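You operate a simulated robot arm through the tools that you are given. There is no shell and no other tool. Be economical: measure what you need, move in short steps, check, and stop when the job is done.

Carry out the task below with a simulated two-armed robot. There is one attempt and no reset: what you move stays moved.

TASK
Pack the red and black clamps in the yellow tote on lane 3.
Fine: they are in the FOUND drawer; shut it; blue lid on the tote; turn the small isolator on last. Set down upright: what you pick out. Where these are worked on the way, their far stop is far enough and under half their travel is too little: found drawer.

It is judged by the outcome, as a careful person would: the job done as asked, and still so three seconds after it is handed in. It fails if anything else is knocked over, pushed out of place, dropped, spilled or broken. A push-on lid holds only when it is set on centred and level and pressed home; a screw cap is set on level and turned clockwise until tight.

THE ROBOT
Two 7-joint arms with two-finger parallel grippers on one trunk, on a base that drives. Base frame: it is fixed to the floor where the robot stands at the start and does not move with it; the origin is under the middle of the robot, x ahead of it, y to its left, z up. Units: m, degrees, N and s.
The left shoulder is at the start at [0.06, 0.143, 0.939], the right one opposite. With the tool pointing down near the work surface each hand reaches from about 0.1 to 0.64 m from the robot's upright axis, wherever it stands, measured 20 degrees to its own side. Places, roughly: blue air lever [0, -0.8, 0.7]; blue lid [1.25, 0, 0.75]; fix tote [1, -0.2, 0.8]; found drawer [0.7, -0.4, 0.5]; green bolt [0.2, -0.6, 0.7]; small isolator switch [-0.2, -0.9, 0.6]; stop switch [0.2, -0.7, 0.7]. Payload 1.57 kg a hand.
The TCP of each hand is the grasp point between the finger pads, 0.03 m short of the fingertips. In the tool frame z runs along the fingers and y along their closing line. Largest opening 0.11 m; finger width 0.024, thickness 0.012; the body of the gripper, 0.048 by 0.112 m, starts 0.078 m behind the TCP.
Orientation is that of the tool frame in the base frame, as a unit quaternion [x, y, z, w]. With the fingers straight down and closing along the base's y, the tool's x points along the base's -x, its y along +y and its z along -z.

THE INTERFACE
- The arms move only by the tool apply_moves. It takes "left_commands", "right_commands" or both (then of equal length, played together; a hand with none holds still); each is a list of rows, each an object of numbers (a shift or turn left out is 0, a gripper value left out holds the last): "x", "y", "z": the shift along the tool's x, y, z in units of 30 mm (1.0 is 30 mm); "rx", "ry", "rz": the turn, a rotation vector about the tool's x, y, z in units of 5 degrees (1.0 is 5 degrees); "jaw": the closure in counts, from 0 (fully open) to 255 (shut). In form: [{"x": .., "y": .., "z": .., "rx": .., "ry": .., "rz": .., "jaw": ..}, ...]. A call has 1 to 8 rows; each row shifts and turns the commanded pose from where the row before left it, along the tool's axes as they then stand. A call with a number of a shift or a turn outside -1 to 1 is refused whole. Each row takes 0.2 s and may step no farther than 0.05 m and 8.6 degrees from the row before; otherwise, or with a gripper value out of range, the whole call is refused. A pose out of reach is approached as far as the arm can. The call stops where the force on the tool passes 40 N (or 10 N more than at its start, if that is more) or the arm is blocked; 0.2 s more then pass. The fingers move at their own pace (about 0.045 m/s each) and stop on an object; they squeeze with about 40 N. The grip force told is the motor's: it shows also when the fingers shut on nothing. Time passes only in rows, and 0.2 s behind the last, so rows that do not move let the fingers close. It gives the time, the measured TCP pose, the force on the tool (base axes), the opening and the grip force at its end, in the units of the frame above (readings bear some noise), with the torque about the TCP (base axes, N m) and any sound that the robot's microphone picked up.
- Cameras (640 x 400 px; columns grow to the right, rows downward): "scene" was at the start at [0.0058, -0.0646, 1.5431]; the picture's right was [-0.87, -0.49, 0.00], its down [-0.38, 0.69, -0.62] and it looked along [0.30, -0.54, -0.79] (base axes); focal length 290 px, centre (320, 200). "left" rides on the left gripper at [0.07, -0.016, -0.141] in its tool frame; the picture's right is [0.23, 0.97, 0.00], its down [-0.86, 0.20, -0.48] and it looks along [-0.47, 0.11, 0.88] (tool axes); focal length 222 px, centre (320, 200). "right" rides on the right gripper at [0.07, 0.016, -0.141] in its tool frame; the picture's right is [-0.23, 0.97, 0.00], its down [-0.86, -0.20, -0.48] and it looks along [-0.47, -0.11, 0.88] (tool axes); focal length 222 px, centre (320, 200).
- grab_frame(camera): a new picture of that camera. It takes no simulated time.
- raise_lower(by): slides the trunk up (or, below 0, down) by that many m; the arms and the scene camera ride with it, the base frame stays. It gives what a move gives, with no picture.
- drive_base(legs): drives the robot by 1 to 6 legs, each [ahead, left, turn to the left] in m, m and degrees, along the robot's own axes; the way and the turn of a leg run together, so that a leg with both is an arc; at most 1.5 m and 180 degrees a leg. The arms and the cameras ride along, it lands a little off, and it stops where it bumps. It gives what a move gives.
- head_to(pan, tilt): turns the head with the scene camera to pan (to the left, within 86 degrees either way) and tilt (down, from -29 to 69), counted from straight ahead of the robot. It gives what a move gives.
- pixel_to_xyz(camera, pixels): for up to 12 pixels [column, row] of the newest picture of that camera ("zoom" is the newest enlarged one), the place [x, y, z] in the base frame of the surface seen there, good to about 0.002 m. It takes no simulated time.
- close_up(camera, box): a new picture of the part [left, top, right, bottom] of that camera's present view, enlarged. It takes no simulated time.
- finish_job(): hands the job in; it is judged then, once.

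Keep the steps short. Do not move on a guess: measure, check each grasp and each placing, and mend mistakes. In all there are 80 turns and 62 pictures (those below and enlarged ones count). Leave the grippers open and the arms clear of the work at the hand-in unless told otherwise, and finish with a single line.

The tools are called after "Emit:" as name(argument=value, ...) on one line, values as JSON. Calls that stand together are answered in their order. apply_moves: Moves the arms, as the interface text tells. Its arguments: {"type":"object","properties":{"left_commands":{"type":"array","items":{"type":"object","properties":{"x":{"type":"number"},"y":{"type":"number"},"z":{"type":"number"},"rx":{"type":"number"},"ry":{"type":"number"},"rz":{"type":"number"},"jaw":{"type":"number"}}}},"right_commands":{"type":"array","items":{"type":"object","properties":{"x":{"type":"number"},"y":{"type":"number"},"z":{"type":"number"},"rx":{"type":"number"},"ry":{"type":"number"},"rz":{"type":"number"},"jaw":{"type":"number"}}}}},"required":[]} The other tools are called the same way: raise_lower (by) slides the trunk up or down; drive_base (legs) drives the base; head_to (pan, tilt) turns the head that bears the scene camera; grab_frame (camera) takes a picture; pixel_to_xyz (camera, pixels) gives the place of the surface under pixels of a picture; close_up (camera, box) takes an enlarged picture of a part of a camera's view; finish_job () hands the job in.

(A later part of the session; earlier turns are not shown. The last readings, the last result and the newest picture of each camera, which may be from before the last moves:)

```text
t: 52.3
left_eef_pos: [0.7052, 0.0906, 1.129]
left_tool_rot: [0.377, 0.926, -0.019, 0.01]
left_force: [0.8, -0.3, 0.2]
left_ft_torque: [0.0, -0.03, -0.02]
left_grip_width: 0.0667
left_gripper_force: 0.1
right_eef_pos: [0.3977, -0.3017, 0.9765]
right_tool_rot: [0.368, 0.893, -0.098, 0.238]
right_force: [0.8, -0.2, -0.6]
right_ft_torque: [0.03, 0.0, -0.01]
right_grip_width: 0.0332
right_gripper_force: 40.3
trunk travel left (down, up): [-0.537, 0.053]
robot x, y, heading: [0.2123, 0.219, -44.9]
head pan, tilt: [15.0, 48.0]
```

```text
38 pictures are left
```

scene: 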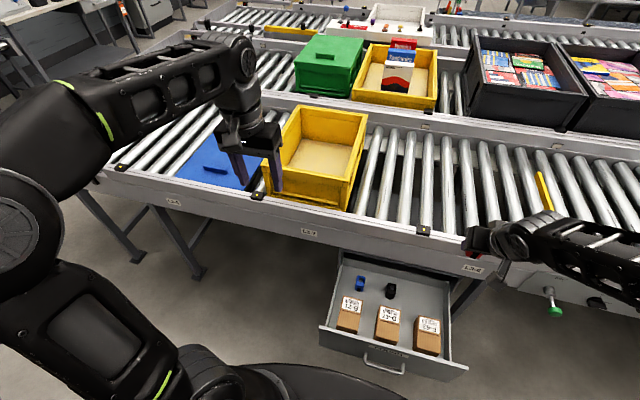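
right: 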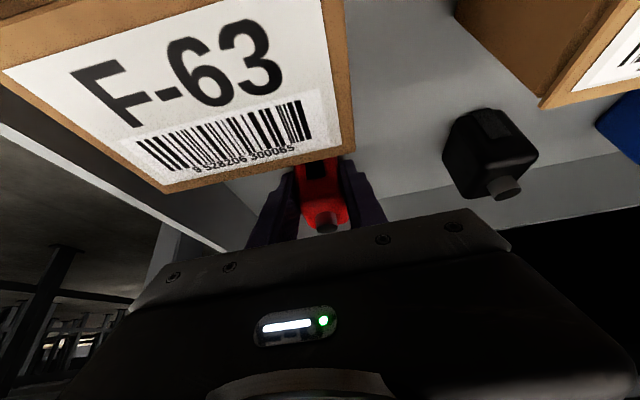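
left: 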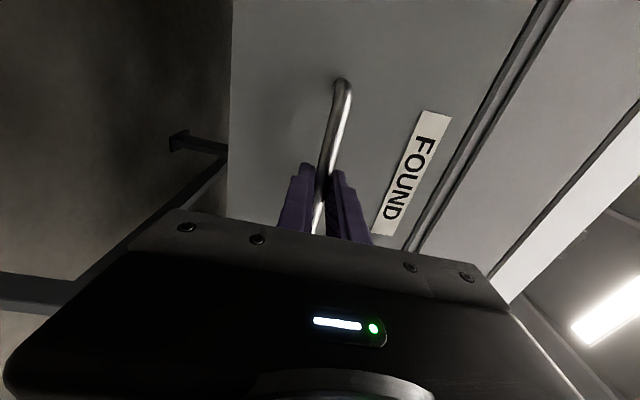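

I see the tote at (320,155) and the blue lid flat on the rollers to its left with a raised grip at (217,170). I'll measure both.

Emit:
close_up(camera="scene", box=[150, 90, 390, 240])

Emit:
pixel_to_xyz(camera="scene", pixels=[[302, 107], [367, 114], [346, 184], [320, 165], [330, 150], [300, 160], [355, 125], [308, 140], [350, 150], [346, 208], [320, 180], [330, 112]])

```text
2.67 times, centred on (270, 165) of scene
```

zoom: 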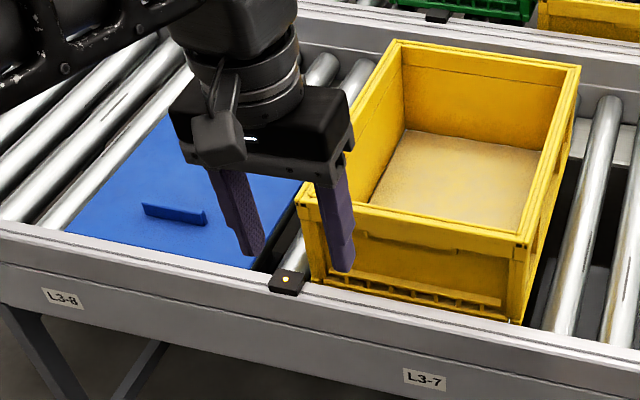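

```text
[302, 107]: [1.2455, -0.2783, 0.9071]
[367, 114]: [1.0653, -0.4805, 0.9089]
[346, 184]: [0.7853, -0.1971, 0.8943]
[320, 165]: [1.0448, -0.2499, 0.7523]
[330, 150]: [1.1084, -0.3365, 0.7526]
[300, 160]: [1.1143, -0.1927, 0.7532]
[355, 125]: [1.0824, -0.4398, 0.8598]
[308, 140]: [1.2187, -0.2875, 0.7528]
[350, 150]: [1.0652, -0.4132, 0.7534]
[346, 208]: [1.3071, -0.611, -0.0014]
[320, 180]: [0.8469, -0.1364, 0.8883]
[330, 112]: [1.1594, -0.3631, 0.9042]
```

Tote: rim z 0.909, floor 0.753, spanning s 0.41–0.685 and d 0.69–1.09 (along and across the lane). I need to stand to its left and closer, clear of the open drawer. I raise a bit for clearance, then drive left 0.47 and ahead 0.33.

Emit:
raise_lower(by=0.05)

Emit:
drive_base(legs=[[0, 0.47, 0], [0.33, 0, 0]])

Emit:
head_to(pan=-10, tilt=55)

Emit:
grab_frame(camera="scene")

```text
t: 53.2
left_eef_pos: [0.7066, 0.0905, 1.1788]
left_tool_rot: [0.377, 0.926, -0.02, 0.009]
left_force: [0.0, 0.5, 0.3]
left_ft_torque: [0.02, -0.03, 0.01]
left_grip_width: 0.0666
left_gripper_force: 0.0
right_eef_pos: [0.3964, -0.3004, 1.0266]
right_tool_rot: [0.368, 0.893, -0.098, 0.239]
right_force: [-0.4, 0.1, -0.1]
right_ft_torque: [0.02, -0.01, 0.03]
right_grip_width: 0.0333
right_gripper_force: 40.2
trunk travel left (down, up): [-0.587, 0.003]
robot x, y, heading: [0.2101, 0.2192, -44.7]
head pan, tilt: [15.0, 48.0]
```

```text
t: 57.8
left_eef_pos: [1.2759, 0.1865, 1.1784]
left_tool_rot: [0.378, 0.925, -0.02, 0.01]
left_force: [0.7, -0.8, 0.1]
left_ft_torque: [0.01, 0.05, 0.01]
left_grip_width: 0.0669
left_gripper_force: 0.0
right_eef_pos: [0.9663, -0.2046, 1.0254]
right_tool_rot: [0.37, 0.893, -0.099, 0.238]
right_force: [0.2, 0.4, -0.5]
right_ft_torque: [0.04, 0.04, 0.01]
right_grip_width: 0.0334
right_gripper_force: 39.9
trunk travel left (down, up): [-0.587, 0.003]
robot x, y, heading: [0.7819, 0.3161, -44.9]
head pan, tilt: [15.0, 48.0]
```

```text
t: 58.7
left_eef_pos: [1.2752, 0.1862, 1.1784]
left_tool_rot: [0.379, 0.925, -0.02, 0.01]
left_force: [0.5, 0.2, 0.4]
left_ft_torque: [-0.03, 0.01, -0.01]
left_grip_width: 0.0667
left_gripper_force: 0.1
right_eef_pos: [0.9654, -0.2036, 1.0259]
right_tool_rot: [0.372, 0.892, -0.099, 0.238]
right_force: [0.4, -0.8, -0.8]
right_ft_torque: [-0.01, -0.03, -0.02]
right_grip_width: 0.0332
right_gripper_force: 40.2
trunk travel left (down, up): [-0.587, 0.003]
robot x, y, heading: [0.7812, 0.3201, -44.9]
head pan, tilt: [-10.0, 55.0]
```

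```text
36 pictures are left
```

scene: 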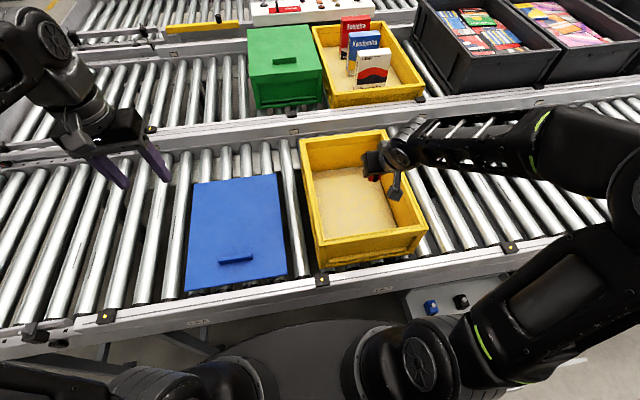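

A clear view of both the tote and the lid. I'll measure the tote rim corners, the lid corners and the lid's grip.

Emit:
pixel_to_xyz(camera="scene", pixels=[[301, 140], [383, 131], [427, 228], [322, 243], [196, 185], [275, 176], [285, 272], [188, 288], [220, 259], [252, 254], [236, 256], [340, 200]])

Emit:
close_up(camera="scene", box=[170, 120, 440, 300])

```text
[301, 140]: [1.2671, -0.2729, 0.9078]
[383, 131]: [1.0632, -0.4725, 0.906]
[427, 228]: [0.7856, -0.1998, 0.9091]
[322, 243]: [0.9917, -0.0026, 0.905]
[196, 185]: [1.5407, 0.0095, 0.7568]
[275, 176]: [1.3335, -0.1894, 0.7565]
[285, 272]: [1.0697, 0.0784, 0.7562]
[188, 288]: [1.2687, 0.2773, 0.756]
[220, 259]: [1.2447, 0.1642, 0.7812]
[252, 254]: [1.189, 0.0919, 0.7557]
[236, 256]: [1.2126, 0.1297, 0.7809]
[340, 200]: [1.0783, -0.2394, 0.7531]
```

```text
2.22 times, centred on (305, 210) of scene
```

zoom: 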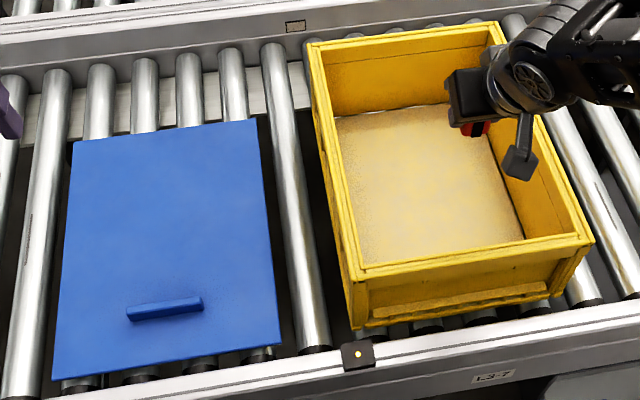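

Tote: s 0.415–0.701, d 0.697–1.088. The lid has the same footprint, 0.395 m to its left, with its grip at s=0.949, d=0.766. I now place red at s=0.50, d=0.90: shift over, then go down partway.

Emit:
apply_moves(right_commands=[{"x": -0.709, "y": -0.426, "z": 0.407}, {"x": -0.709, "y": -0.426, "z": 0.407}, {"x": -0.709, "y": -0.426, "z": 0.407}, {"x": 0.498, "z": 0.868}, {"x": 0.498, "z": 0.868}, {"x": 0.498, "z": 0.868}, {"x": 0.498, "z": 0.868}, {"x": 0.498, "z": 0.868}])

Emit:
grab_frame(camera="scene")

Emit:
grab_frame(camera="right")

```text
t: 60.5
left_eef_pos: [1.2766, 0.1868, 1.1785]
left_tool_rot: [0.379, 0.925, -0.02, 0.01]
left_force: [-0.8, 0.3, 0.7]
left_ft_torque: [0.04, -0.01, 0.01]
left_grip_width: 0.0668
left_gripper_force: 0.1
right_eef_pos: [0.991, -0.2823, 0.8764]
right_tool_rot: [0.37, 0.892, -0.099, 0.239]
right_force: [-0.1, 0.2, -1.5]
right_ft_torque: [0.06, -0.02, 0.0]
right_grip_width: 0.0332
right_gripper_force: 39.5
trunk travel left (down, up): [-0.587, 0.003]
robot x, y, heading: [0.7774, 0.3188, -44.9]
head pan, tilt: [-10.0, 55.0]
```

```text
34 pictures are left
```

scene: 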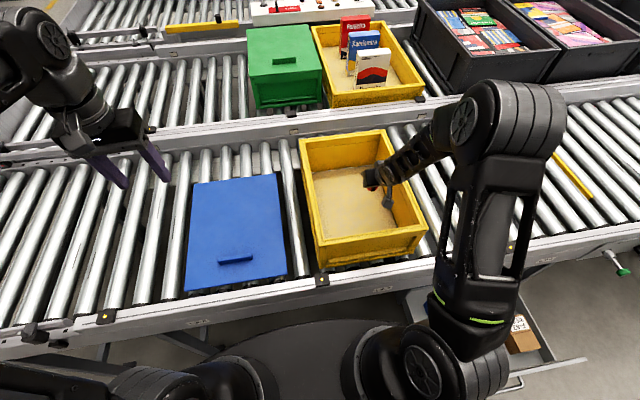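

```text
33 pictures are left
```

right: 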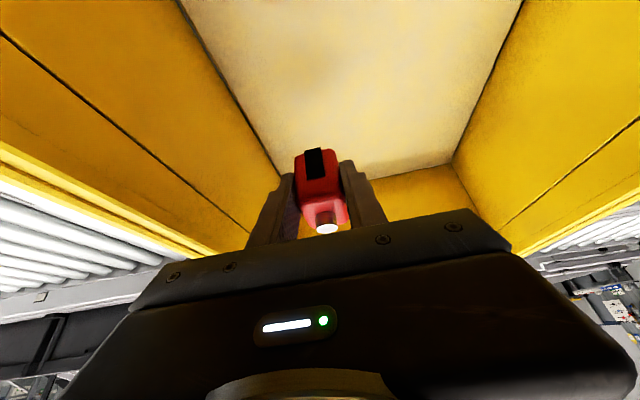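

The clamp is centred inside the tote, clear of the walls. I lower 84 mm to the floor gently.

Emit:
apply_moves(right_commands=[{"x": 0.498, "z": 0.868}, {"x": 0.498, "z": 0.868}, {"x": 0.3, "z": 0.521}, {"x": 0.1, "z": 0.174}])

Emit:
grab_frame(camera="right")

```text
t: 61.5
left_eef_pos: [1.2752, 0.187, 1.1795]
left_tool_rot: [0.379, 0.925, -0.02, 0.009]
left_force: [0.7, 1.3, 0.6]
left_ft_torque: [0.0, 0.0, -0.03]
left_grip_width: 0.067
left_gripper_force: 0.1
right_eef_pos: [0.9916, -0.2813, 0.7926]
right_tool_rot: [0.369, 0.893, -0.098, 0.239]
right_force: [-0.1, 0.7, -1.1]
right_ft_torque: [0.01, 0.0, 0.02]
right_grip_width: 0.0336
right_gripper_force: 39.8
trunk travel left (down, up): [-0.587, 0.003]
robot x, y, heading: [0.7805, 0.3224, -45.1]
head pan, tilt: [-10.0, 55.0]
```

```text
32 pictures are left
```

right: 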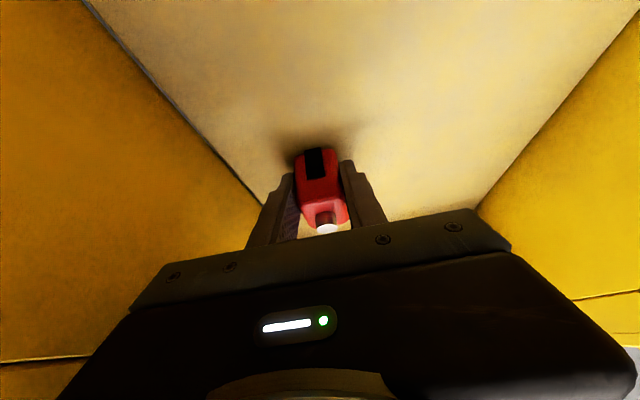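

It's just above the floor with no contact force. I lower 1.5 mm more, open, and lift straight up.

Emit:
apply_moves(right_commands=[{"x": 0.025, "z": 0.043}, {"jaw": 130}, {}, {}, {"x": -0.25, "z": -0.434}, {"x": -0.498, "z": -0.868}, {"x": -0.498, "z": -0.868}, {"x": -0.498, "z": -0.868}])

Emit:
apply_moves(right_commands=[{"x": -0.498, "z": -0.868}, {"x": -0.498, "z": -0.868}, {"x": -0.498, "z": -0.868}, {"x": -0.498, "z": -0.868}])

Emit:
grab_frame(camera="right")

```text
t: 63.3
left_eef_pos: [1.2763, 0.1873, 1.1788]
left_tool_rot: [0.379, 0.925, -0.021, 0.01]
left_force: [0.0, 0.9, 0.2]
left_ft_torque: [0.0, 0.01, 0.0]
left_grip_width: 0.0669
left_gripper_force: 0.0
right_eef_pos: [0.9897, -0.2803, 0.8963]
right_tool_rot: [0.371, 0.892, -0.099, 0.238]
right_force: [-0.7, -1.0, -0.9]
right_ft_torque: [-0.02, 0.0, 0.02]
right_grip_width: 0.0537
right_gripper_force: 0.1
trunk travel left (down, up): [-0.587, 0.003]
robot x, y, heading: [0.7808, 0.3162, -44.7]
head pan, tilt: [-10.0, 55.0]
```

```text
t: 64.3
left_eef_pos: [1.2757, 0.1872, 1.1786]
left_tool_rot: [0.38, 0.925, -0.02, 0.01]
left_force: [-0.1, 0.6, 0.4]
left_ft_torque: [0.01, 0.02, 0.03]
left_grip_width: 0.067
left_gripper_force: 0.1
right_eef_pos: [0.9899, -0.2796, 1.015]
right_tool_rot: [0.37, 0.893, -0.098, 0.238]
right_force: [-0.4, -0.2, -0.2]
right_ft_torque: [-0.01, -0.02, 0.03]
right_grip_width: 0.0539
right_gripper_force: 0.2
trunk travel left (down, up): [-0.587, 0.003]
robot x, y, heading: [0.7816, 0.3173, -45.0]
head pan, tilt: [-10.0, 55.0]
```

```text
31 pictures are left
```

right: 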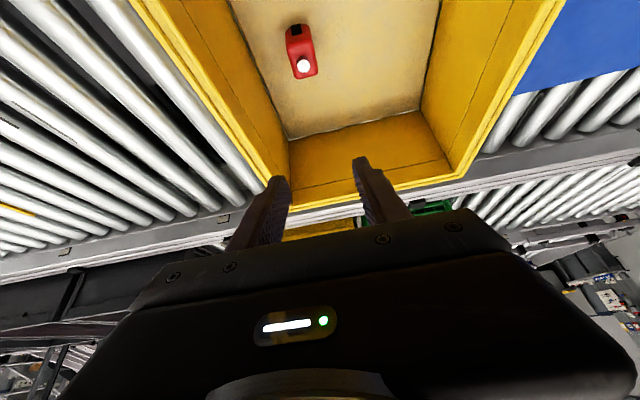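

Red stands upright in the tote. I drive back for the black clamp: back 0.38, right 0.355, then lower the trunk 0.40.

Emit:
drive_base(legs=[[-0.38, 0, 0], [0, -0.355, 0]])

Emit:
raise_lower(by=-0.38)

Emit:
grab_frame(camera="right")

```text
t: 68.6
left_eef_pos: [0.7642, 0.216, 1.1793]
left_tool_rot: [0.373, 0.928, -0.02, 0.01]
left_force: [-0.8, -1.3, -0.1]
left_ft_torque: [-0.03, -0.01, 0.0]
left_grip_width: 0.0668
left_gripper_force: 0.0
right_eef_pos: [0.4863, -0.2553, 1.0131]
right_tool_rot: [0.364, 0.895, -0.097, 0.239]
right_force: [0.4, -0.1, -0.3]
right_ft_torque: [0.0, -0.01, 0.02]
right_grip_width: 0.0541
right_gripper_force: 0.0
trunk travel left (down, up): [-0.587, 0.003]
robot x, y, heading: [0.2696, 0.3423, -44.1]
head pan, tilt: [-10.0, 55.0]
```

```text
t: 72.2
left_eef_pos: [0.7654, 0.2154, 0.7999]
left_tool_rot: [0.373, 0.928, -0.02, 0.01]
left_force: [0.1, -0.3, -0.5]
left_ft_torque: [0.02, 0.0, -0.03]
left_grip_width: 0.0669
left_gripper_force: 0.0
right_eef_pos: [0.4869, -0.2549, 0.6342]
right_tool_rot: [0.365, 0.895, -0.097, 0.239]
right_force: [0.1, 0.6, -0.2]
right_ft_torque: [0.05, -0.01, 0.0]
right_grip_width: 0.054
right_gripper_force: 0.0
trunk travel left (down, up): [-0.207, 0.383]
robot x, y, heading: [0.2692, 0.3407, -44.2]
head pan, tilt: [-10.0, 55.0]
```

```text
30 pictures are left
```

right: 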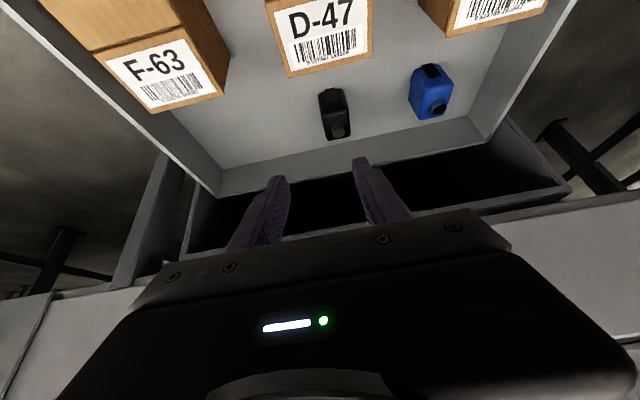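

The black clamp is ahead at (335,115). I shift 28 mm back and 25 mm left, descend 149 mm along the tool, and close.

Emit:
apply_moves(right_commands=[{"x": 0.475, "y": 0.41, "jaw": 100}, {"x": 0.475, "y": 0.413}, {"z": 1}, {"z": 1}, {"z": 0.8}])

Emit:
grab_frame(camera="right")

```text
t: 73.5
left_eef_pos: [0.7657, 0.2154, 0.7988]
left_tool_rot: [0.373, 0.928, -0.02, 0.01]
left_force: [0.5, -0.2, 0.9]
left_ft_torque: [0.02, 0.0, 0.01]
left_grip_width: 0.0668
left_gripper_force: 0.0
right_eef_pos: [0.5165, -0.2505, 0.5459]
right_tool_rot: [0.365, 0.894, -0.098, 0.238]
right_force: [0.3, 0.2, 0.1]
right_ft_torque: [0.0, 0.02, 0.0]
right_grip_width: 0.0669
right_gripper_force: 0.0
trunk travel left (down, up): [-0.207, 0.383]
robot x, y, heading: [0.2673, 0.3388, -44.4]
head pan, tilt: [-10.0, 55.0]
```

```text
29 pictures are left
```

right: 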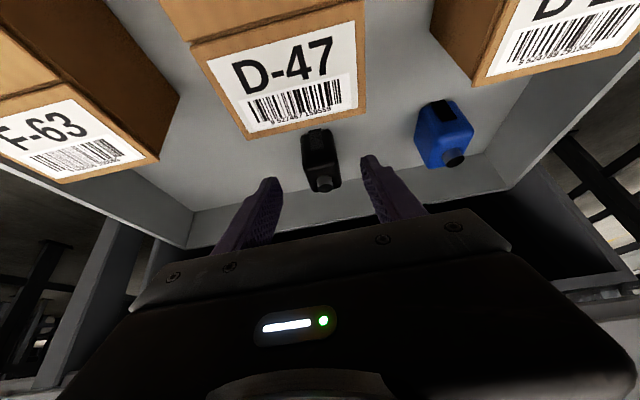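

It's centred between the fingers. I descend the last 63 mm and close.

Emit:
apply_moves(right_commands=[{"z": 1}, {"z": 1}, {"z": 0.11}, {"jaw": 255}, {}, {}, {}, {}])

Emit:
grab_frame(camera="right")

```text
t: 75.2
left_eef_pos: [0.7652, 0.2163, 0.7993]
left_tool_rot: [0.373, 0.927, -0.02, 0.009]
left_force: [0.4, -0.1, -0.4]
left_ft_torque: [0.01, -0.01, -0.01]
left_grip_width: 0.0667
left_gripper_force: 0.1
right_eef_pos: [0.5381, -0.2731, 0.4907]
right_tool_rot: [0.364, 0.895, -0.098, 0.24]
right_force: [0.5, 1.4, -0.1]
right_ft_torque: [-0.01, 0.0, -0.02]
right_grip_width: 0.0334
right_gripper_force: 40.0
trunk travel left (down, up): [-0.207, 0.383]
robot x, y, heading: [0.2713, 0.3406, -44.3]
head pan, tilt: [-10.0, 55.0]
```

```text
28 pictures are left
```

right: 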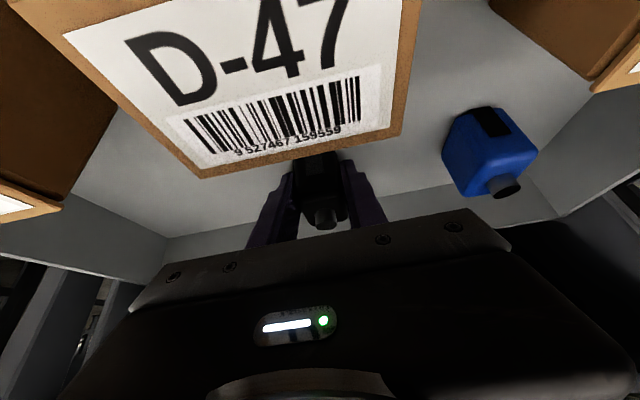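

Black is held (33 mm, 40 N). I back out, raise the trunk, and drive to the tote.

Emit:
apply_moves(right_commands=[{"z": -0.6}, {"z": -1}, {"z": -1}, {"z": -1}, {"z": -1}, {"z": -0.8}])

Emit:
raise_lower(by=0.38)

Emit:
drive_base(legs=[[0, 0.37, -0.6], [0.38, 0, 0]])

Emit:
grab_frame(camera="scene")

```text
t: 76.7
left_eef_pos: [0.7654, 0.2157, 0.7986]
left_tool_rot: [0.373, 0.927, -0.021, 0.009]
left_force: [1.1, -0.4, -0.1]
left_ft_torque: [-0.01, 0.0, 0.01]
left_grip_width: 0.0669
left_gripper_force: 0.0
right_eef_pos: [0.4805, -0.2158, 0.633]
right_tool_rot: [0.365, 0.895, -0.098, 0.239]
right_force: [0.0, 0.9, -0.5]
right_ft_torque: [0.01, 0.02, -0.02]
right_grip_width: 0.0334
right_gripper_force: 40.1
trunk travel left (down, up): [-0.207, 0.383]
robot x, y, heading: [0.2707, 0.3423, -44.3]
head pan, tilt: [-10.0, 55.0]
```

```text
t: 80.3
left_eef_pos: [0.7654, 0.2156, 1.1793]
left_tool_rot: [0.373, 0.927, -0.021, 0.01]
left_force: [0.2, 0.0, 0.6]
left_ft_torque: [0.02, -0.05, 0.01]
left_grip_width: 0.0668
left_gripper_force: 0.1
right_eef_pos: [0.4802, -0.2167, 1.0127]
right_tool_rot: [0.364, 0.895, -0.097, 0.239]
right_force: [-0.5, 0.1, -0.6]
right_ft_torque: [-0.04, 0.0, 0.03]
right_grip_width: 0.0334
right_gripper_force: 40.3
trunk travel left (down, up): [-0.587, 0.003]
robot x, y, heading: [0.2693, 0.3432, -44.4]
head pan, tilt: [-10.0, 55.0]
```

```text
t: 84.7
left_eef_pos: [1.2985, 0.2079, 1.1786]
left_tool_rot: [0.376, 0.926, -0.021, 0.009]
left_force: [0.0, 0.3, -0.5]
left_ft_torque: [-0.01, 0.05, -0.01]
left_grip_width: 0.0667
left_gripper_force: 0.1
right_eef_pos: [1.0099, -0.222, 1.0121]
right_tool_rot: [0.367, 0.893, -0.098, 0.24]
right_force: [-0.4, 1.0, -1.5]
right_ft_torque: [-0.01, 0.03, 0.01]
right_grip_width: 0.0332
right_gripper_force: 39.4
trunk travel left (down, up): [-0.587, 0.003]
robot x, y, heading: [0.8042, 0.3389, -44.2]
head pan, tilt: [-10.0, 55.0]
```

```text
27 pictures are left
```

scene: 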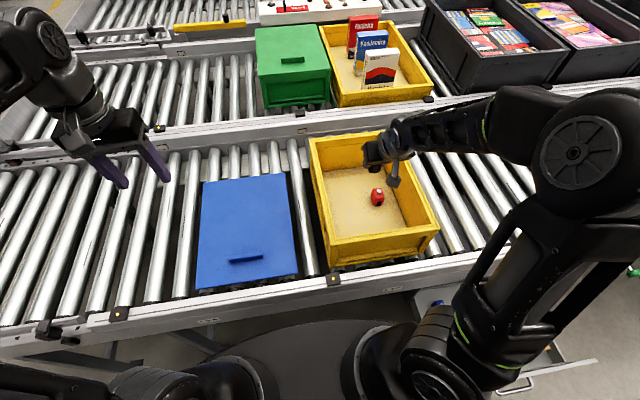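

I'll place black at s=0.615, d=0.885, beside the red one: shift over, then lower in two stages.

Emit:
apply_moves(right_commands=[{"x": -0.205, "y": 0.965, "z": 0.12}, {"x": -0.205, "y": 0.965, "z": 0.12}, {"x": 0.5, "z": 0.866}, {"x": 0.5, "z": 0.866}, {"x": 0.5, "z": 0.866}, {"x": 0.5, "z": 0.866}, {"x": 0.5, "z": 0.866}])

Emit:
grab_frame(camera="right")

```text
t: 86.3
left_eef_pos: [1.2977, 0.2087, 1.1795]
left_tool_rot: [0.376, 0.926, -0.019, 0.009]
left_force: [0.4, 0.1, 0.1]
left_ft_torque: [-0.01, 0.01, 0.0]
left_grip_width: 0.067
left_gripper_force: 0.1
right_eef_pos: [1.0619, -0.1903, 0.861]
right_tool_rot: [0.367, 0.893, -0.098, 0.24]
right_force: [0.1, 0.9, -0.5]
right_ft_torque: [0.02, 0.02, 0.02]
right_grip_width: 0.0333
right_gripper_force: 40.4
trunk travel left (down, up): [-0.587, 0.003]
robot x, y, heading: [0.8032, 0.3348, -44.2]
head pan, tilt: [-10.0, 55.0]
```

```text
26 pictures are left
```

right: 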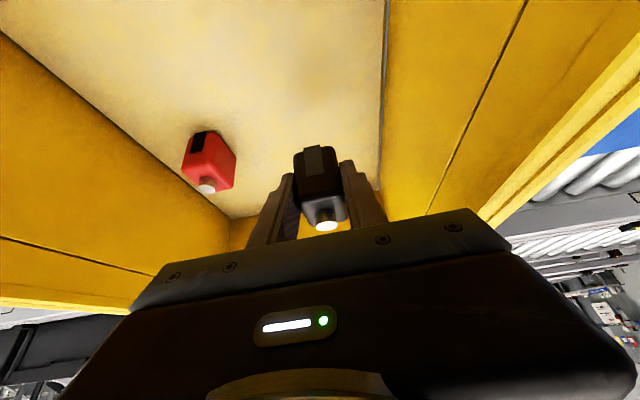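

There's clear space around it. I lower 70 mm, open, and lift straight out.

Emit:
apply_moves(right_commands=[{"x": 0.5, "z": 0.866}, {"x": 0.5, "z": 0.866}, {"x": 0.155, "z": 0.27}, {"jaw": 130}, {}, {}, {"x": -0.25, "z": -0.434}, {"x": -0.5, "z": -0.866}])

Emit:
apply_moves(right_commands=[{"x": -0.5, "z": -0.866}, {"x": -0.5, "z": -0.866}, {"x": -0.5, "z": -0.866}, {"x": -0.5, "z": -0.866}, {"x": -0.5, "z": -0.866}, {"x": -0.5, "z": -0.866}, {"x": -0.5, "z": -0.866}])

Emit:
grab_frame(camera="right")

```text
t: 88.1
left_eef_pos: [1.2984, 0.2088, 1.1802]
left_tool_rot: [0.376, 0.926, -0.021, 0.01]
left_force: [0.1, 0.1, 0.8]
left_ft_torque: [0.01, -0.01, -0.03]
left_grip_width: 0.0668
left_gripper_force: 0.0
right_eef_pos: [1.0599, -0.1907, 0.8365]
right_tool_rot: [0.368, 0.893, -0.099, 0.238]
right_force: [0.1, 0.2, 0.1]
right_ft_torque: [-0.04, -0.02, 0.0]
right_grip_width: 0.0539
right_gripper_force: 0.0
trunk travel left (down, up): [-0.587, 0.003]
robot x, y, heading: [0.8054, 0.3328, -44.5]
head pan, tilt: [-10.0, 55.0]
```

```text
t: 89.7
left_eef_pos: [1.2973, 0.2086, 1.1801]
left_tool_rot: [0.375, 0.927, -0.021, 0.011]
left_force: [0.5, -0.8, 0.2]
left_ft_torque: [0.0, -0.01, 0.0]
left_grip_width: 0.0671
left_gripper_force: 0.1
right_eef_pos: [1.0598, -0.1925, 1.0463]
right_tool_rot: [0.368, 0.893, -0.099, 0.238]
right_force: [-0.5, -1.0, 0.1]
right_ft_torque: [0.02, 0.0, -0.01]
right_grip_width: 0.0539
right_gripper_force: 0.0
trunk travel left (down, up): [-0.587, 0.003]
robot x, y, heading: [0.8048, 0.3351, -44.4]
head pan, tilt: [-10.0, 55.0]
```

```text
25 pictures are left
```

right: 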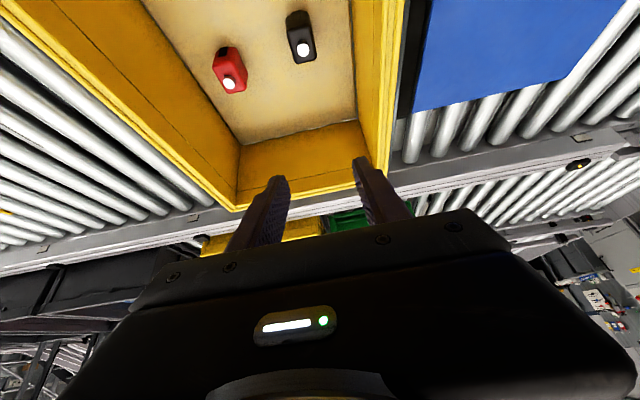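

Both clamps stand upright. Next is the lid: the right hand can reach both the lid's grip and the tote from here. I turn it upright with its closing line across the lane, and move the left hand away to the left.

Emit:
apply_moves(right_commands=[{"rx": -0.267, "ry": 0.267, "rz": -1}, {"rx": -0.267, "ry": 0.267, "rz": -1}, {"rx": -0.267, "ry": 0.267, "rz": -1}, {"rx": -0.267, "ry": 0.267, "rz": -1}, {"rx": -0.267, "ry": 0.267, "rz": -1}, {"rx": -0.267, "ry": 0.267, "rz": -1}, {"rx": -0.267, "ry": 0.267, "rz": -1}, {"rx": -0.267, "ry": 0.267, "rz": -1}], left_commands=[{"y": 0.8}, {"y": 0.8}, {"y": 0.8}, {"y": 0.8}, {"y": 0.8}, {"y": 0.8}, {"y": 0.8}, {"y": 0.8}])

Emit:
apply_moves(right_commands=[{"rx": -0.267, "ry": 0.267, "rz": -1}, {"rx": -0.267, "ry": 0.267, "rz": -1}, {"rx": -0.267, "ry": 0.267, "rz": -1}, {"rx": -0.267, "ry": 0.267, "rz": -1}, {"rx": -0.267, "ry": 0.267, "rz": -1}, {"rx": -0.267, "ry": 0.267, "rz": -1}, {"rx": -0.267, "ry": 0.267, "rz": -1}, {"rx": -0.267, "ry": 0.267, "rz": -1}])

Emit:
apply_moves(right_commands=[{"rx": -0.267, "ry": 0.267, "rz": -1}, {"rx": -0.144, "ry": 0.144, "rz": -0.54}])

Emit:
close_up(camera="scene", box=[180, 170, 340, 300])

```text
t: 91.5
left_eef_pos: [1.4227, 0.3385, 1.1738]
left_tool_rot: [0.375, 0.927, -0.021, 0.011]
left_force: [0.7, 0.1, 0.2]
left_ft_torque: [0.02, -0.01, -0.02]
left_grip_width: 0.0668
left_gripper_force: 0.1
left hand out of reach, approached as far as the arm can: row 8
right_eef_pos: [1.0601, -0.1912, 1.0479]
right_tool_rot: [0.023, 0.988, -0.058, 0.142]
right_force: [-0.7, -0.3, 0.4]
right_ft_torque: [-0.02, 0.01, 0.0]
right_grip_width: 0.054
right_gripper_force: 0.1
trunk travel left (down, up): [-0.587, 0.003]
robot x, y, heading: [0.8068, 0.3354, -44.7]
head pan, tilt: [-10.0, 55.0]
```

```text
t: 93.3
left_eef_pos: [1.4242, 0.3387, 1.1739]
left_tool_rot: [0.376, 0.926, -0.02, 0.011]
left_force: [-0.2, 0.8, 0.8]
left_ft_torque: [0.03, -0.01, -0.01]
left_grip_width: 0.0669
left_gripper_force: 0.0
right_eef_pos: [1.0619, -0.1912, 1.0469]
right_tool_rot: [-0.322, 0.946, -0.01, 0.024]
right_force: [0.2, 0.3, 0.1]
right_ft_torque: [-0.01, -0.04, 0.02]
right_grip_width: 0.0541
right_gripper_force: 0.0
trunk travel left (down, up): [-0.587, 0.003]
robot x, y, heading: [0.8061, 0.3352, -44.6]
head pan, tilt: [-10.0, 55.0]
```

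```text
t: 93.9
left_eef_pos: [1.422, 0.338, 1.1756]
left_tool_rot: [0.376, 0.926, -0.02, 0.012]
left_force: [-0.8, -0.1, -0.2]
left_ft_torque: [0.02, -0.03, -0.01]
left_grip_width: 0.067
left_gripper_force: 0.1
right_eef_pos: [1.0614, -0.1901, 1.0487]
right_tool_rot: [-0.385, 0.923, 0.0, 0.0]
right_force: [0.6, -0.2, -0.1]
right_ft_torque: [0.01, 0.01, 0.03]
right_grip_width: 0.0542
right_gripper_force: 0.0
trunk travel left (down, up): [-0.587, 0.003]
robot x, y, heading: [0.8025, 0.335, -44.6]
head pan, tilt: [-10.0, 55.0]
```

```text
3.08 times, centred on (260, 235) of scene
```

zoom: 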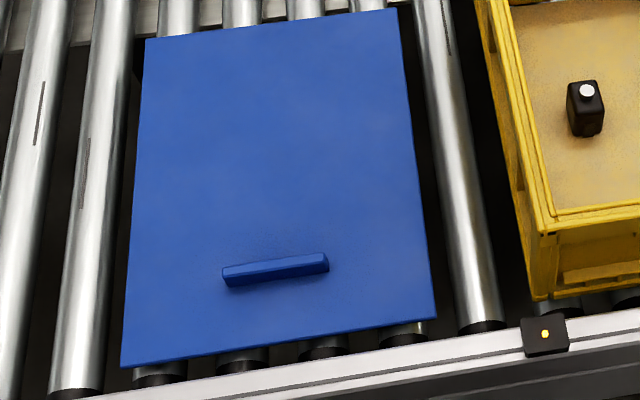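

The tool is now vertical, closing across the lane. I'll measure the grip bar, its top corners and base.

Emit:
pixel_to_xyz(camera="zoom", pixels=[[228, 268], [322, 257], [275, 262], [276, 267], [275, 275], [275, 256], [228, 280], [324, 268], [150, 42], [394, 15], [430, 312], [126, 360]])

```text
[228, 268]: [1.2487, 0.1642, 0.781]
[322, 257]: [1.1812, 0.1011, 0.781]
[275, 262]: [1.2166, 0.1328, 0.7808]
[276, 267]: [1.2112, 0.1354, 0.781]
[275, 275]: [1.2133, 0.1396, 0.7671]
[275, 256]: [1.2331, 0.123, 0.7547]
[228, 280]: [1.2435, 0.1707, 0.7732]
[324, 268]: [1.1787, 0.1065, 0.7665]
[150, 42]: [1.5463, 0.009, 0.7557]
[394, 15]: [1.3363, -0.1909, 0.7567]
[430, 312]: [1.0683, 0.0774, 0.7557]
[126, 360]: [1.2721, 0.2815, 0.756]
```

Grip bar: centre s=0.954, d=0.766, 14 mm thick, top z 0.781, lid top z 0.756. I move the right hand over it and partly down, then check.

Emit:
apply_moves(right_commands=[{"x": -1, "y": 0.489}, {"x": -1, "y": 0.489}, {"x": -1, "y": 0.489}, {"x": -1, "y": 0.489}, {"x": -1, "y": 0.489}, {"x": -1, "y": 0.489}, {"x": -1, "y": 0.489}, {"x": -1, "y": 0.489}])

Emit:
apply_moves(right_commands=[{"x": -0.822, "z": 1}, {"x": -0.822, "z": 1}, {"x": -0.822, "z": 1}, {"x": -0.822, "z": 1}, {"z": 1}, {"z": 1}, {"z": 1}])

Emit:
grab_frame(camera="right")

```text
t: 95.7
left_eef_pos: [1.4235, 0.3389, 1.1741]
left_tool_rot: [0.375, 0.927, -0.022, 0.012]
left_force: [-0.3, -0.2, -0.6]
left_ft_torque: [-0.01, 0.0, -0.03]
left_grip_width: 0.067
left_gripper_force: 0.0
right_eef_pos: [1.1491, 0.0666, 1.046]
right_tool_rot: [-0.384, 0.923, -0.001, 0.001]
right_force: [-0.1, -0.1, 0.3]
right_ft_torque: [0.03, 0.0, -0.01]
right_grip_width: 0.054
right_gripper_force: 0.0
trunk travel left (down, up): [-0.587, 0.003]
robot x, y, heading: [0.8051, 0.3386, -44.4]
head pan, tilt: [-10.0, 55.0]
```

```text
t: 97.3
left_eef_pos: [1.4221, 0.3385, 1.174]
left_tool_rot: [0.375, 0.927, -0.02, 0.011]
left_force: [0.3, 0.4, 0.4]
left_ft_torque: [-0.02, -0.01, 0.0]
left_grip_width: 0.067
left_gripper_force: 0.0
right_eef_pos: [1.2181, 0.1298, 0.8378]
right_tool_rot: [-0.385, 0.923, -0.001, 0.001]
right_force: [0.4, 0.7, -0.2]
right_ft_torque: [-0.01, 0.0, 0.02]
right_grip_width: 0.0541
right_gripper_force: 0.0
trunk travel left (down, up): [-0.587, 0.003]
robot x, y, heading: [0.805, 0.3326, -44.4]
head pan, tilt: [-10.0, 55.0]
```

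```text
23 pictures are left
```

right: 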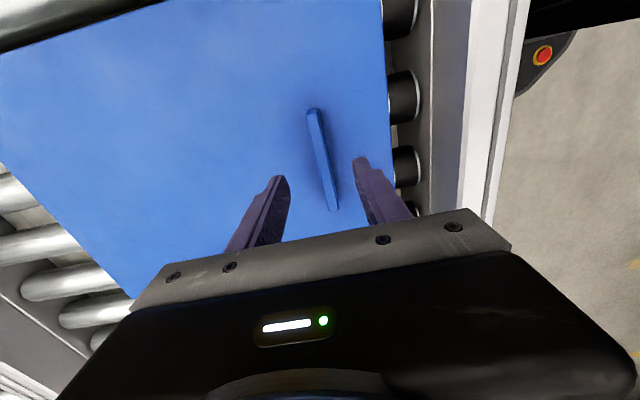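

The bar is between the fingers. I descend to z 0.790 with a 3.5 mm correction and close.

Emit:
apply_moves(right_commands=[{"z": 0.8, "y": 0.12}, {"z": 0.78}, {"jaw": 255}, {}, {}, {}, {}, {}])

Emit:
apply_moves(right_commands=[{"z": -0.5}, {"z": -0.5}, {"z": -0.5}, {}])

Emit:
close_up(camera="scene", box=[160, 120, 460, 310])

```text
t: 99.1
left_eef_pos: [1.4232, 0.3376, 1.1738]
left_tool_rot: [0.375, 0.927, -0.02, 0.011]
left_force: [0.0, -0.2, 0.1]
left_ft_torque: [-0.01, -0.03, -0.03]
left_grip_width: 0.0667
left_gripper_force: 0.1
right_eef_pos: [1.2139, 0.1337, 0.79]
right_tool_rot: [-0.384, 0.923, -0.001, 0.0]
right_force: [-0.3, -0.7, 0.9]
right_ft_torque: [0.22, -0.04, -0.04]
right_grip_width: 0.0121
right_gripper_force: 29.2
trunk travel left (down, up): [-0.587, 0.003]
robot x, y, heading: [0.7991, 0.3344, -44.6]
head pan, tilt: [-10.0, 55.0]
```

```text
t: 100.1
left_eef_pos: [1.4243, 0.3383, 1.1746]
left_tool_rot: [0.376, 0.926, -0.02, 0.011]
left_force: [0.1, -0.4, 0.6]
left_ft_torque: [0.01, 0.0, 0.04]
left_grip_width: 0.0668
left_gripper_force: 0.1
right_eef_pos: [1.2139, 0.1338, 0.8346]
right_tool_rot: [-0.385, 0.923, 0.0, 0.0]
right_force: [0.4, -0.2, -4.8]
right_ft_torque: [0.41, 0.42, -0.01]
right_grip_width: 0.0117
right_gripper_force: 28.7
trunk travel left (down, up): [-0.587, 0.003]
robot x, y, heading: [0.8031, 0.3385, -44.7]
head pan, tilt: [-10.0, 55.0]
```

```text
2.11 times, centred on (310, 215) of scene
```

zoom: 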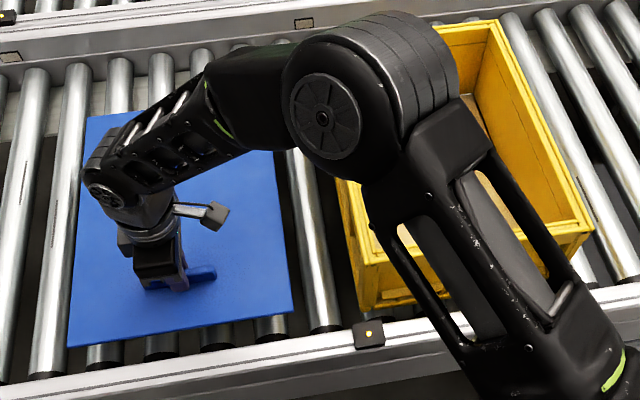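

The lid is lifted (4.8 N). I'll check that it's level.

Emit:
pixel_to_xyz(camera="zoom", pixels=[[75, 338], [285, 305], [92, 120], [120, 118], [270, 170], [110, 300], [250, 280], [90, 150], [355, 100], [325, 135]])

```text
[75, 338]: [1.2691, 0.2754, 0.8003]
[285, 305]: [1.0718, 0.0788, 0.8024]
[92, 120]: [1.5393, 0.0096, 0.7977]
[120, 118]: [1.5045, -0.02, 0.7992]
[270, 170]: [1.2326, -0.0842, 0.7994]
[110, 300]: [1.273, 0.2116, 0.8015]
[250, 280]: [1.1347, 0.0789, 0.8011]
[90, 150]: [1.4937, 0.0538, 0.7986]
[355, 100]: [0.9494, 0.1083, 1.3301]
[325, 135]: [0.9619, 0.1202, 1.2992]
```

The lid is level within half a degree. I lift it clear of the tote rim and take a careful look at the rim.

Emit:
apply_moves(right_commands=[{"z": -0.9}, {"z": -0.9}, {"z": -0.9}, {"z": -0.9}, {"z": -0.9}, {"z": -0.9}, {"z": -0.9}])

Emit:
close_up(camera="scene", box=[280, 110, 460, 280])

```text
t: 101.7
left_eef_pos: [1.4223, 0.3381, 1.1741]
left_tool_rot: [0.375, 0.927, -0.02, 0.011]
left_force: [-0.2, 0.2, -0.1]
left_ft_torque: [-0.02, 0.02, 0.01]
left_grip_width: 0.0671
left_gripper_force: 0.0
right_eef_pos: [1.213, 0.1376, 1.0247]
right_tool_rot: [-0.385, 0.923, -0.001, 0.0]
right_force: [-0.3, -0.1, -4.9]
right_ft_torque: [0.38, 0.39, -0.04]
right_grip_width: 0.0117
right_gripper_force: 29.2
trunk travel left (down, up): [-0.587, 0.003]
robot x, y, heading: [0.8043, 0.3305, -44.6]
head pan, tilt: [-10.0, 55.0]
```

```text
2.35 times, centred on (370, 195) of scene
```

zoom: 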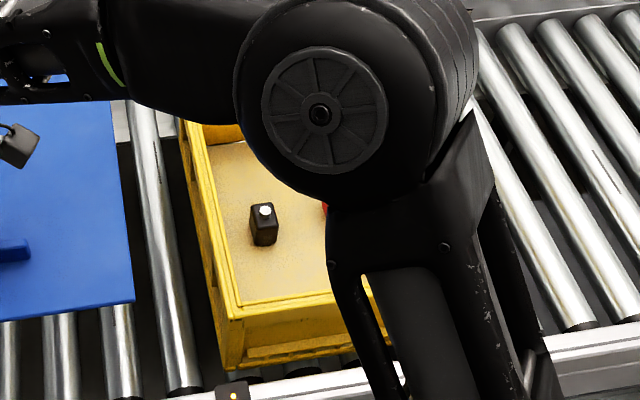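

Emit:
pixel_to_xyz(camera="zoom", pixels=[[233, 312], [230, 309], [188, 135], [205, 205], [218, 260], [300, 302], [300, 306], [330, 296], [131, 298], [128, 290], [108, 108]])

```text
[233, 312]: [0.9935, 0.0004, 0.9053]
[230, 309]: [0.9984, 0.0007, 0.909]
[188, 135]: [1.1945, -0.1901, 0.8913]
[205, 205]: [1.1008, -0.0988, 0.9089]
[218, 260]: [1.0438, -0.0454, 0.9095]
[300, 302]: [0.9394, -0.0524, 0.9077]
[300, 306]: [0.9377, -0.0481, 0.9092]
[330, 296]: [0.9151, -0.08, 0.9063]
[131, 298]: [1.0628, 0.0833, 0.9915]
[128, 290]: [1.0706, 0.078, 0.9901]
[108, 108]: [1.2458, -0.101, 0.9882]
```

The lid sits at z 0.99, well above the rim at 0.909. I carry it 0.397 m to the right, over the tote.

Emit:
apply_moves(right_commands=[{"x": 0.7}, {"x": 0.9}, {"x": 0.9}, {"x": 0.9}, {"x": 0.9}, {"x": 0.9}, {"x": 0.9}, {"x": 0.9}])

Emit:
apply_moves(right_commands=[{"x": 0.9}, {"x": 0.9}, {"x": 0.9}, {"x": 0.9}, {"x": 0.9}, {"x": 0.9}, {"x": 0.6, "y": -0.1}])

Emit:
grab_frame(camera="scene")

```text
t: 103.5
left_eef_pos: [1.4231, 0.3366, 1.1749]
left_tool_rot: [0.376, 0.926, -0.02, 0.011]
left_force: [-0.2, 0.4, 0.8]
left_ft_torque: [0.01, 0.02, 0.01]
left_grip_width: 0.0671
left_gripper_force: 0.1
right_eef_pos: [1.0641, -0.0146, 1.0232]
right_tool_rot: [-0.385, 0.923, -0.001, 0.002]
right_force: [0.3, -0.7, -3.8]
right_ft_torque: [0.38, 0.41, 0.01]
right_grip_width: 0.0116
right_gripper_force: 29.2
trunk travel left (down, up): [-0.587, 0.003]
robot x, y, heading: [0.8043, 0.3333, -44.4]
head pan, tilt: [-10.0, 55.0]
```

```text
t: 105.1
left_eef_pos: [1.4236, 0.3372, 1.1748]
left_tool_rot: [0.376, 0.926, -0.02, 0.012]
left_force: [-0.8, -0.5, 0.2]
left_ft_torque: [0.0, 0.02, -0.04]
left_grip_width: 0.067
left_gripper_force: 0.0
right_eef_pos: [0.9416, -0.1443, 1.0248]
right_tool_rot: [-0.385, 0.923, 0.0, 0.002]
right_force: [-0.3, 0.0, -5.3]
right_ft_torque: [0.39, 0.38, 0.02]
right_grip_width: 0.0117
right_gripper_force: 29.4
trunk travel left (down, up): [-0.587, 0.003]
robot x, y, heading: [0.8027, 0.3342, -44.7]
head pan, tilt: [-10.0, 55.0]
```

```text
20 pictures are left
```

scene: 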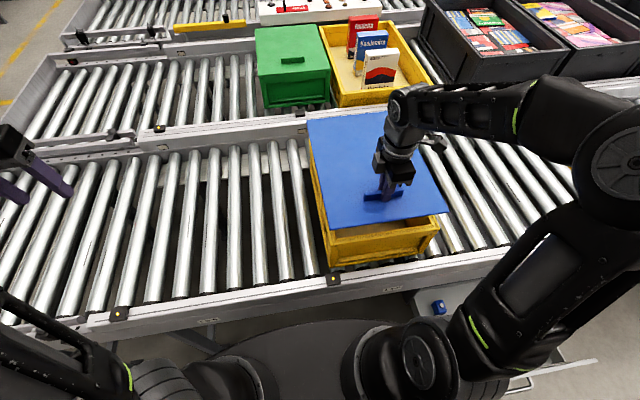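

The lid hovers over the tote. I'll measure its corners against the rim for fine alignment.

Emit:
close_up(camera="scene", box=[295, 105, 465, 275])

Emit:
pixel_to_xyz(camera="zoom", pixels=[[135, 456], [140, 450], [566, 396], [560, 392], [52, 56], [58, 62], [300, 432], [90, 250], [150, 480], [120, 440], [540, 420], [300, 455]])

```text
2.35 times, centred on (380, 190) of scene
```

zoom: 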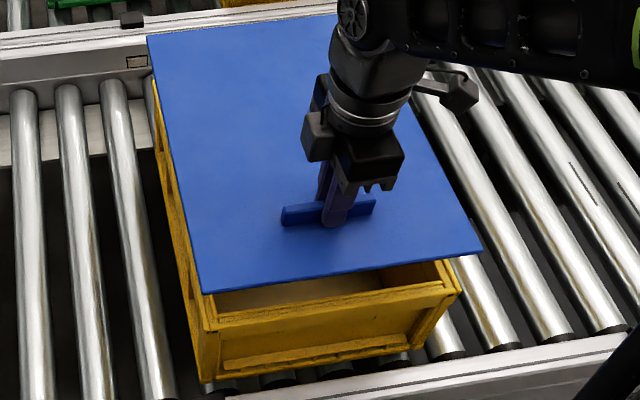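

```text
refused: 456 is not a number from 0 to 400
```

Emit:
pixel_to_xyz(camera="zoom", pixels=[[207, 289], [210, 284], [477, 249], [470, 246], [151, 40], [154, 46], [340, 268], [178, 170], [208, 322], [455, 288], [330, 308], [334, 20]])

```text
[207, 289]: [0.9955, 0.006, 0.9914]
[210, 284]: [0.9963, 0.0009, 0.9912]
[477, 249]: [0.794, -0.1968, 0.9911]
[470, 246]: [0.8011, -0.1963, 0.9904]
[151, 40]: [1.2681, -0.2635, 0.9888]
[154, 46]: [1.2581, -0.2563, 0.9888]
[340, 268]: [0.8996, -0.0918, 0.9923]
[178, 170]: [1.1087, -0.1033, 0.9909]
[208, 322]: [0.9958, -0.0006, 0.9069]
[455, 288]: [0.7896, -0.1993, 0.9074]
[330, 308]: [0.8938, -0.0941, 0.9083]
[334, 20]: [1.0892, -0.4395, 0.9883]
```

The lid's centre is about 5 mm too far left (s 0.5655 against the tote's 0.5605), and depth matches. I correct that and lower 45 mm.

Emit:
apply_moves(right_commands=[{"x": 0.17, "y": -0.03}, {"z": 0.5}, {"z": 0.5}, {"z": 0.5}])

Emit:
close_up(camera="scene", box=[295, 105, 465, 275])

```text
t: 106.1
left_eef_pos: [1.424, 0.3381, 1.1751]
left_tool_rot: [0.376, 0.926, -0.02, 0.01]
left_force: [0.4, 0.0, -0.3]
left_ft_torque: [-0.01, -0.02, 0.02]
left_grip_width: 0.0668
left_gripper_force: 0.1
right_eef_pos: [0.9381, -0.1483, 0.9791]
right_tool_rot: [-0.385, 0.923, -0.001, 0.0]
right_force: [1.0, -0.2, -4.7]
right_ft_torque: [0.42, 0.43, -0.02]
right_grip_width: 0.0118
right_gripper_force: 29.3
trunk travel left (down, up): [-0.587, 0.003]
robot x, y, heading: [0.8038, 0.337, -44.3]
head pan, tilt: [-10.0, 55.0]
```

```text
2.35 times, centred on (380, 190) of scene
```

zoom: 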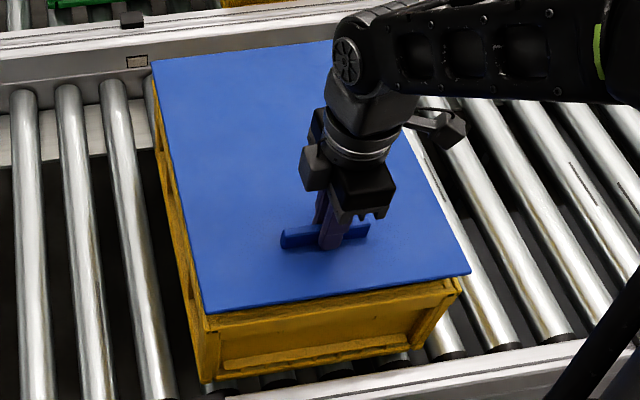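

Emit:
pixel_to_xyz(camera="zoom", pixels=[[207, 310], [469, 272], [154, 64], [330, 292], [178, 180], [208, 325], [455, 290], [330, 308], [330, 45], [172, 185]])

```text
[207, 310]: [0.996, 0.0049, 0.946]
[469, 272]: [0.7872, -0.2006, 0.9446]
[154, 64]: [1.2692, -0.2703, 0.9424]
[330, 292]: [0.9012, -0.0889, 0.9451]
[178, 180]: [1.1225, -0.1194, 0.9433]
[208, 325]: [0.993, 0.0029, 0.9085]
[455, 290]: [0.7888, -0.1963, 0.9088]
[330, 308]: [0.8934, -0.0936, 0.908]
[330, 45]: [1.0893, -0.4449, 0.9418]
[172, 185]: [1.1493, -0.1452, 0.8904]
```

Lid and tote now match within about 1 mm on every side. I lower slowly in 3 mm steps to contact.

Emit:
apply_moves(right_commands=[{"z": 0.1}, {"z": 0.1}, {"z": 0.1}, {"z": 0.1}, {"z": 0.1}, {"z": 0.1}])

```text
t: 107.5
left_eef_pos: [1.4225, 0.3381, 1.175]
left_tool_rot: [0.375, 0.927, -0.02, 0.012]
left_force: [-0.6, 0.4, 0.7]
left_ft_torque: [-0.03, -0.01, 0.0]
left_grip_width: 0.0668
left_gripper_force: 0.1
right_eef_pos: [0.9393, -0.1478, 0.9611]
right_tool_rot: [-0.384, 0.923, -0.001, 0.0]
right_force: [1.7, 0.4, -4.8]
right_ft_torque: [0.36, 0.39, 0.0]
right_grip_width: 0.0117
right_gripper_force: 29.7
trunk travel left (down, up): [-0.587, 0.003]
robot x, y, heading: [0.8038, 0.3358, -44.5]
head pan, tilt: [-10.0, 55.0]
```

No contact yet. I keep lowering in 2 mm steps.

Emit:
apply_moves(right_commands=[{"z": 0.07}, {"z": 0.07}, {"z": 0.07}])

Emit:
close_up(camera="scene", box=[295, 105, 465, 275])

```text
t: 108.3
left_eef_pos: [1.4236, 0.3378, 1.1748]
left_tool_rot: [0.375, 0.927, -0.02, 0.013]
left_force: [0.1, -0.8, 0.7]
left_ft_torque: [-0.01, -0.03, 0.02]
left_grip_width: 0.0667
left_gripper_force: 0.0
right_eef_pos: [0.9377, -0.1487, 0.9557]
right_tool_rot: [-0.384, 0.923, -0.001, 0.001]
right_force: [0.4, 0.4, -4.1]
right_ft_torque: [0.38, 0.4, 0.01]
right_grip_width: 0.0118
right_gripper_force: 28.6
trunk travel left (down, up): [-0.587, 0.003]
robot x, y, heading: [0.7982, 0.3371, -44.5]
head pan, tilt: [-10.0, 55.0]
```

```text
2.35 times, centred on (380, 190) of scene
```

zoom: 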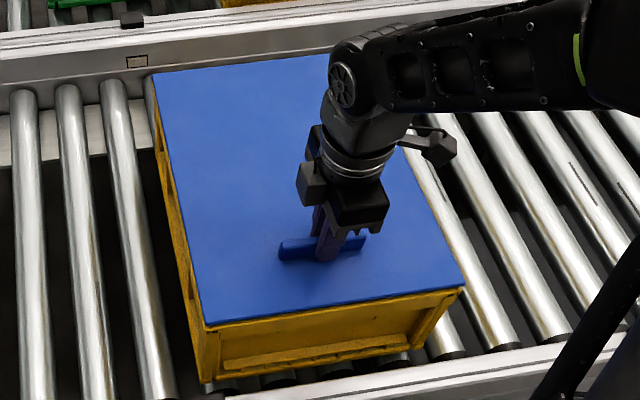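

Nearly touching, and it looks aligned. I continue in small steps to contact.

Emit:
apply_moves(right_commands=[{"z": 0.07}, {"z": 0.07}, {"z": 0.07}])

Emit:
apply_moves(right_commands=[{"z": 0.05}, {"z": 0.05}, {"z": 0.05}])

```text
t: 109.1
left_eef_pos: [1.4234, 0.3377, 1.1757]
left_tool_rot: [0.376, 0.926, -0.02, 0.012]
left_force: [0.4, 0.4, -0.1]
left_ft_torque: [0.01, 0.01, 0.0]
left_grip_width: 0.0671
left_gripper_force: 0.0
right_eef_pos: [0.9389, -0.1479, 0.948]
right_tool_rot: [-0.384, 0.923, -0.003, 0.002]
right_force: [-0.1, -1.4, 4.8]
right_ft_torque: [0.27, 0.08, 0.0]
right_grip_width: 0.0117
right_gripper_force: 29.2
trunk travel left (down, up): [-0.587, 0.003]
robot x, y, heading: [0.8016, 0.3332, -44.4]
head pan, tilt: [-10.0, 55.0]
```

```text
t: 110.1
left_eef_pos: [1.4216, 0.3385, 1.1752]
left_tool_rot: [0.376, 0.926, -0.021, 0.012]
left_force: [0.9, 1.0, -0.8]
left_ft_torque: [0.02, 0.02, -0.01]
left_grip_width: 0.0671
left_gripper_force: 0.1
right_eef_pos: [0.9396, -0.1492, 0.9466]
right_tool_rot: [-0.384, 0.923, -0.005, 0.003]
right_force: [-2.0, 1.5, 21.1]
right_ft_torque: [0.77, 0.86, -0.01]
right_grip_width: 0.0116
right_gripper_force: 29.2
trunk travel left (down, up): [-0.587, 0.003]
robot x, y, heading: [0.8036, 0.3351, -44.5]
head pan, tilt: [-10.0, 55.0]
stopped in row 3 (right hand): the force on the tool passed its limit at 41 N (the readings are from after the stop); the commanded pose is now the measured one
```

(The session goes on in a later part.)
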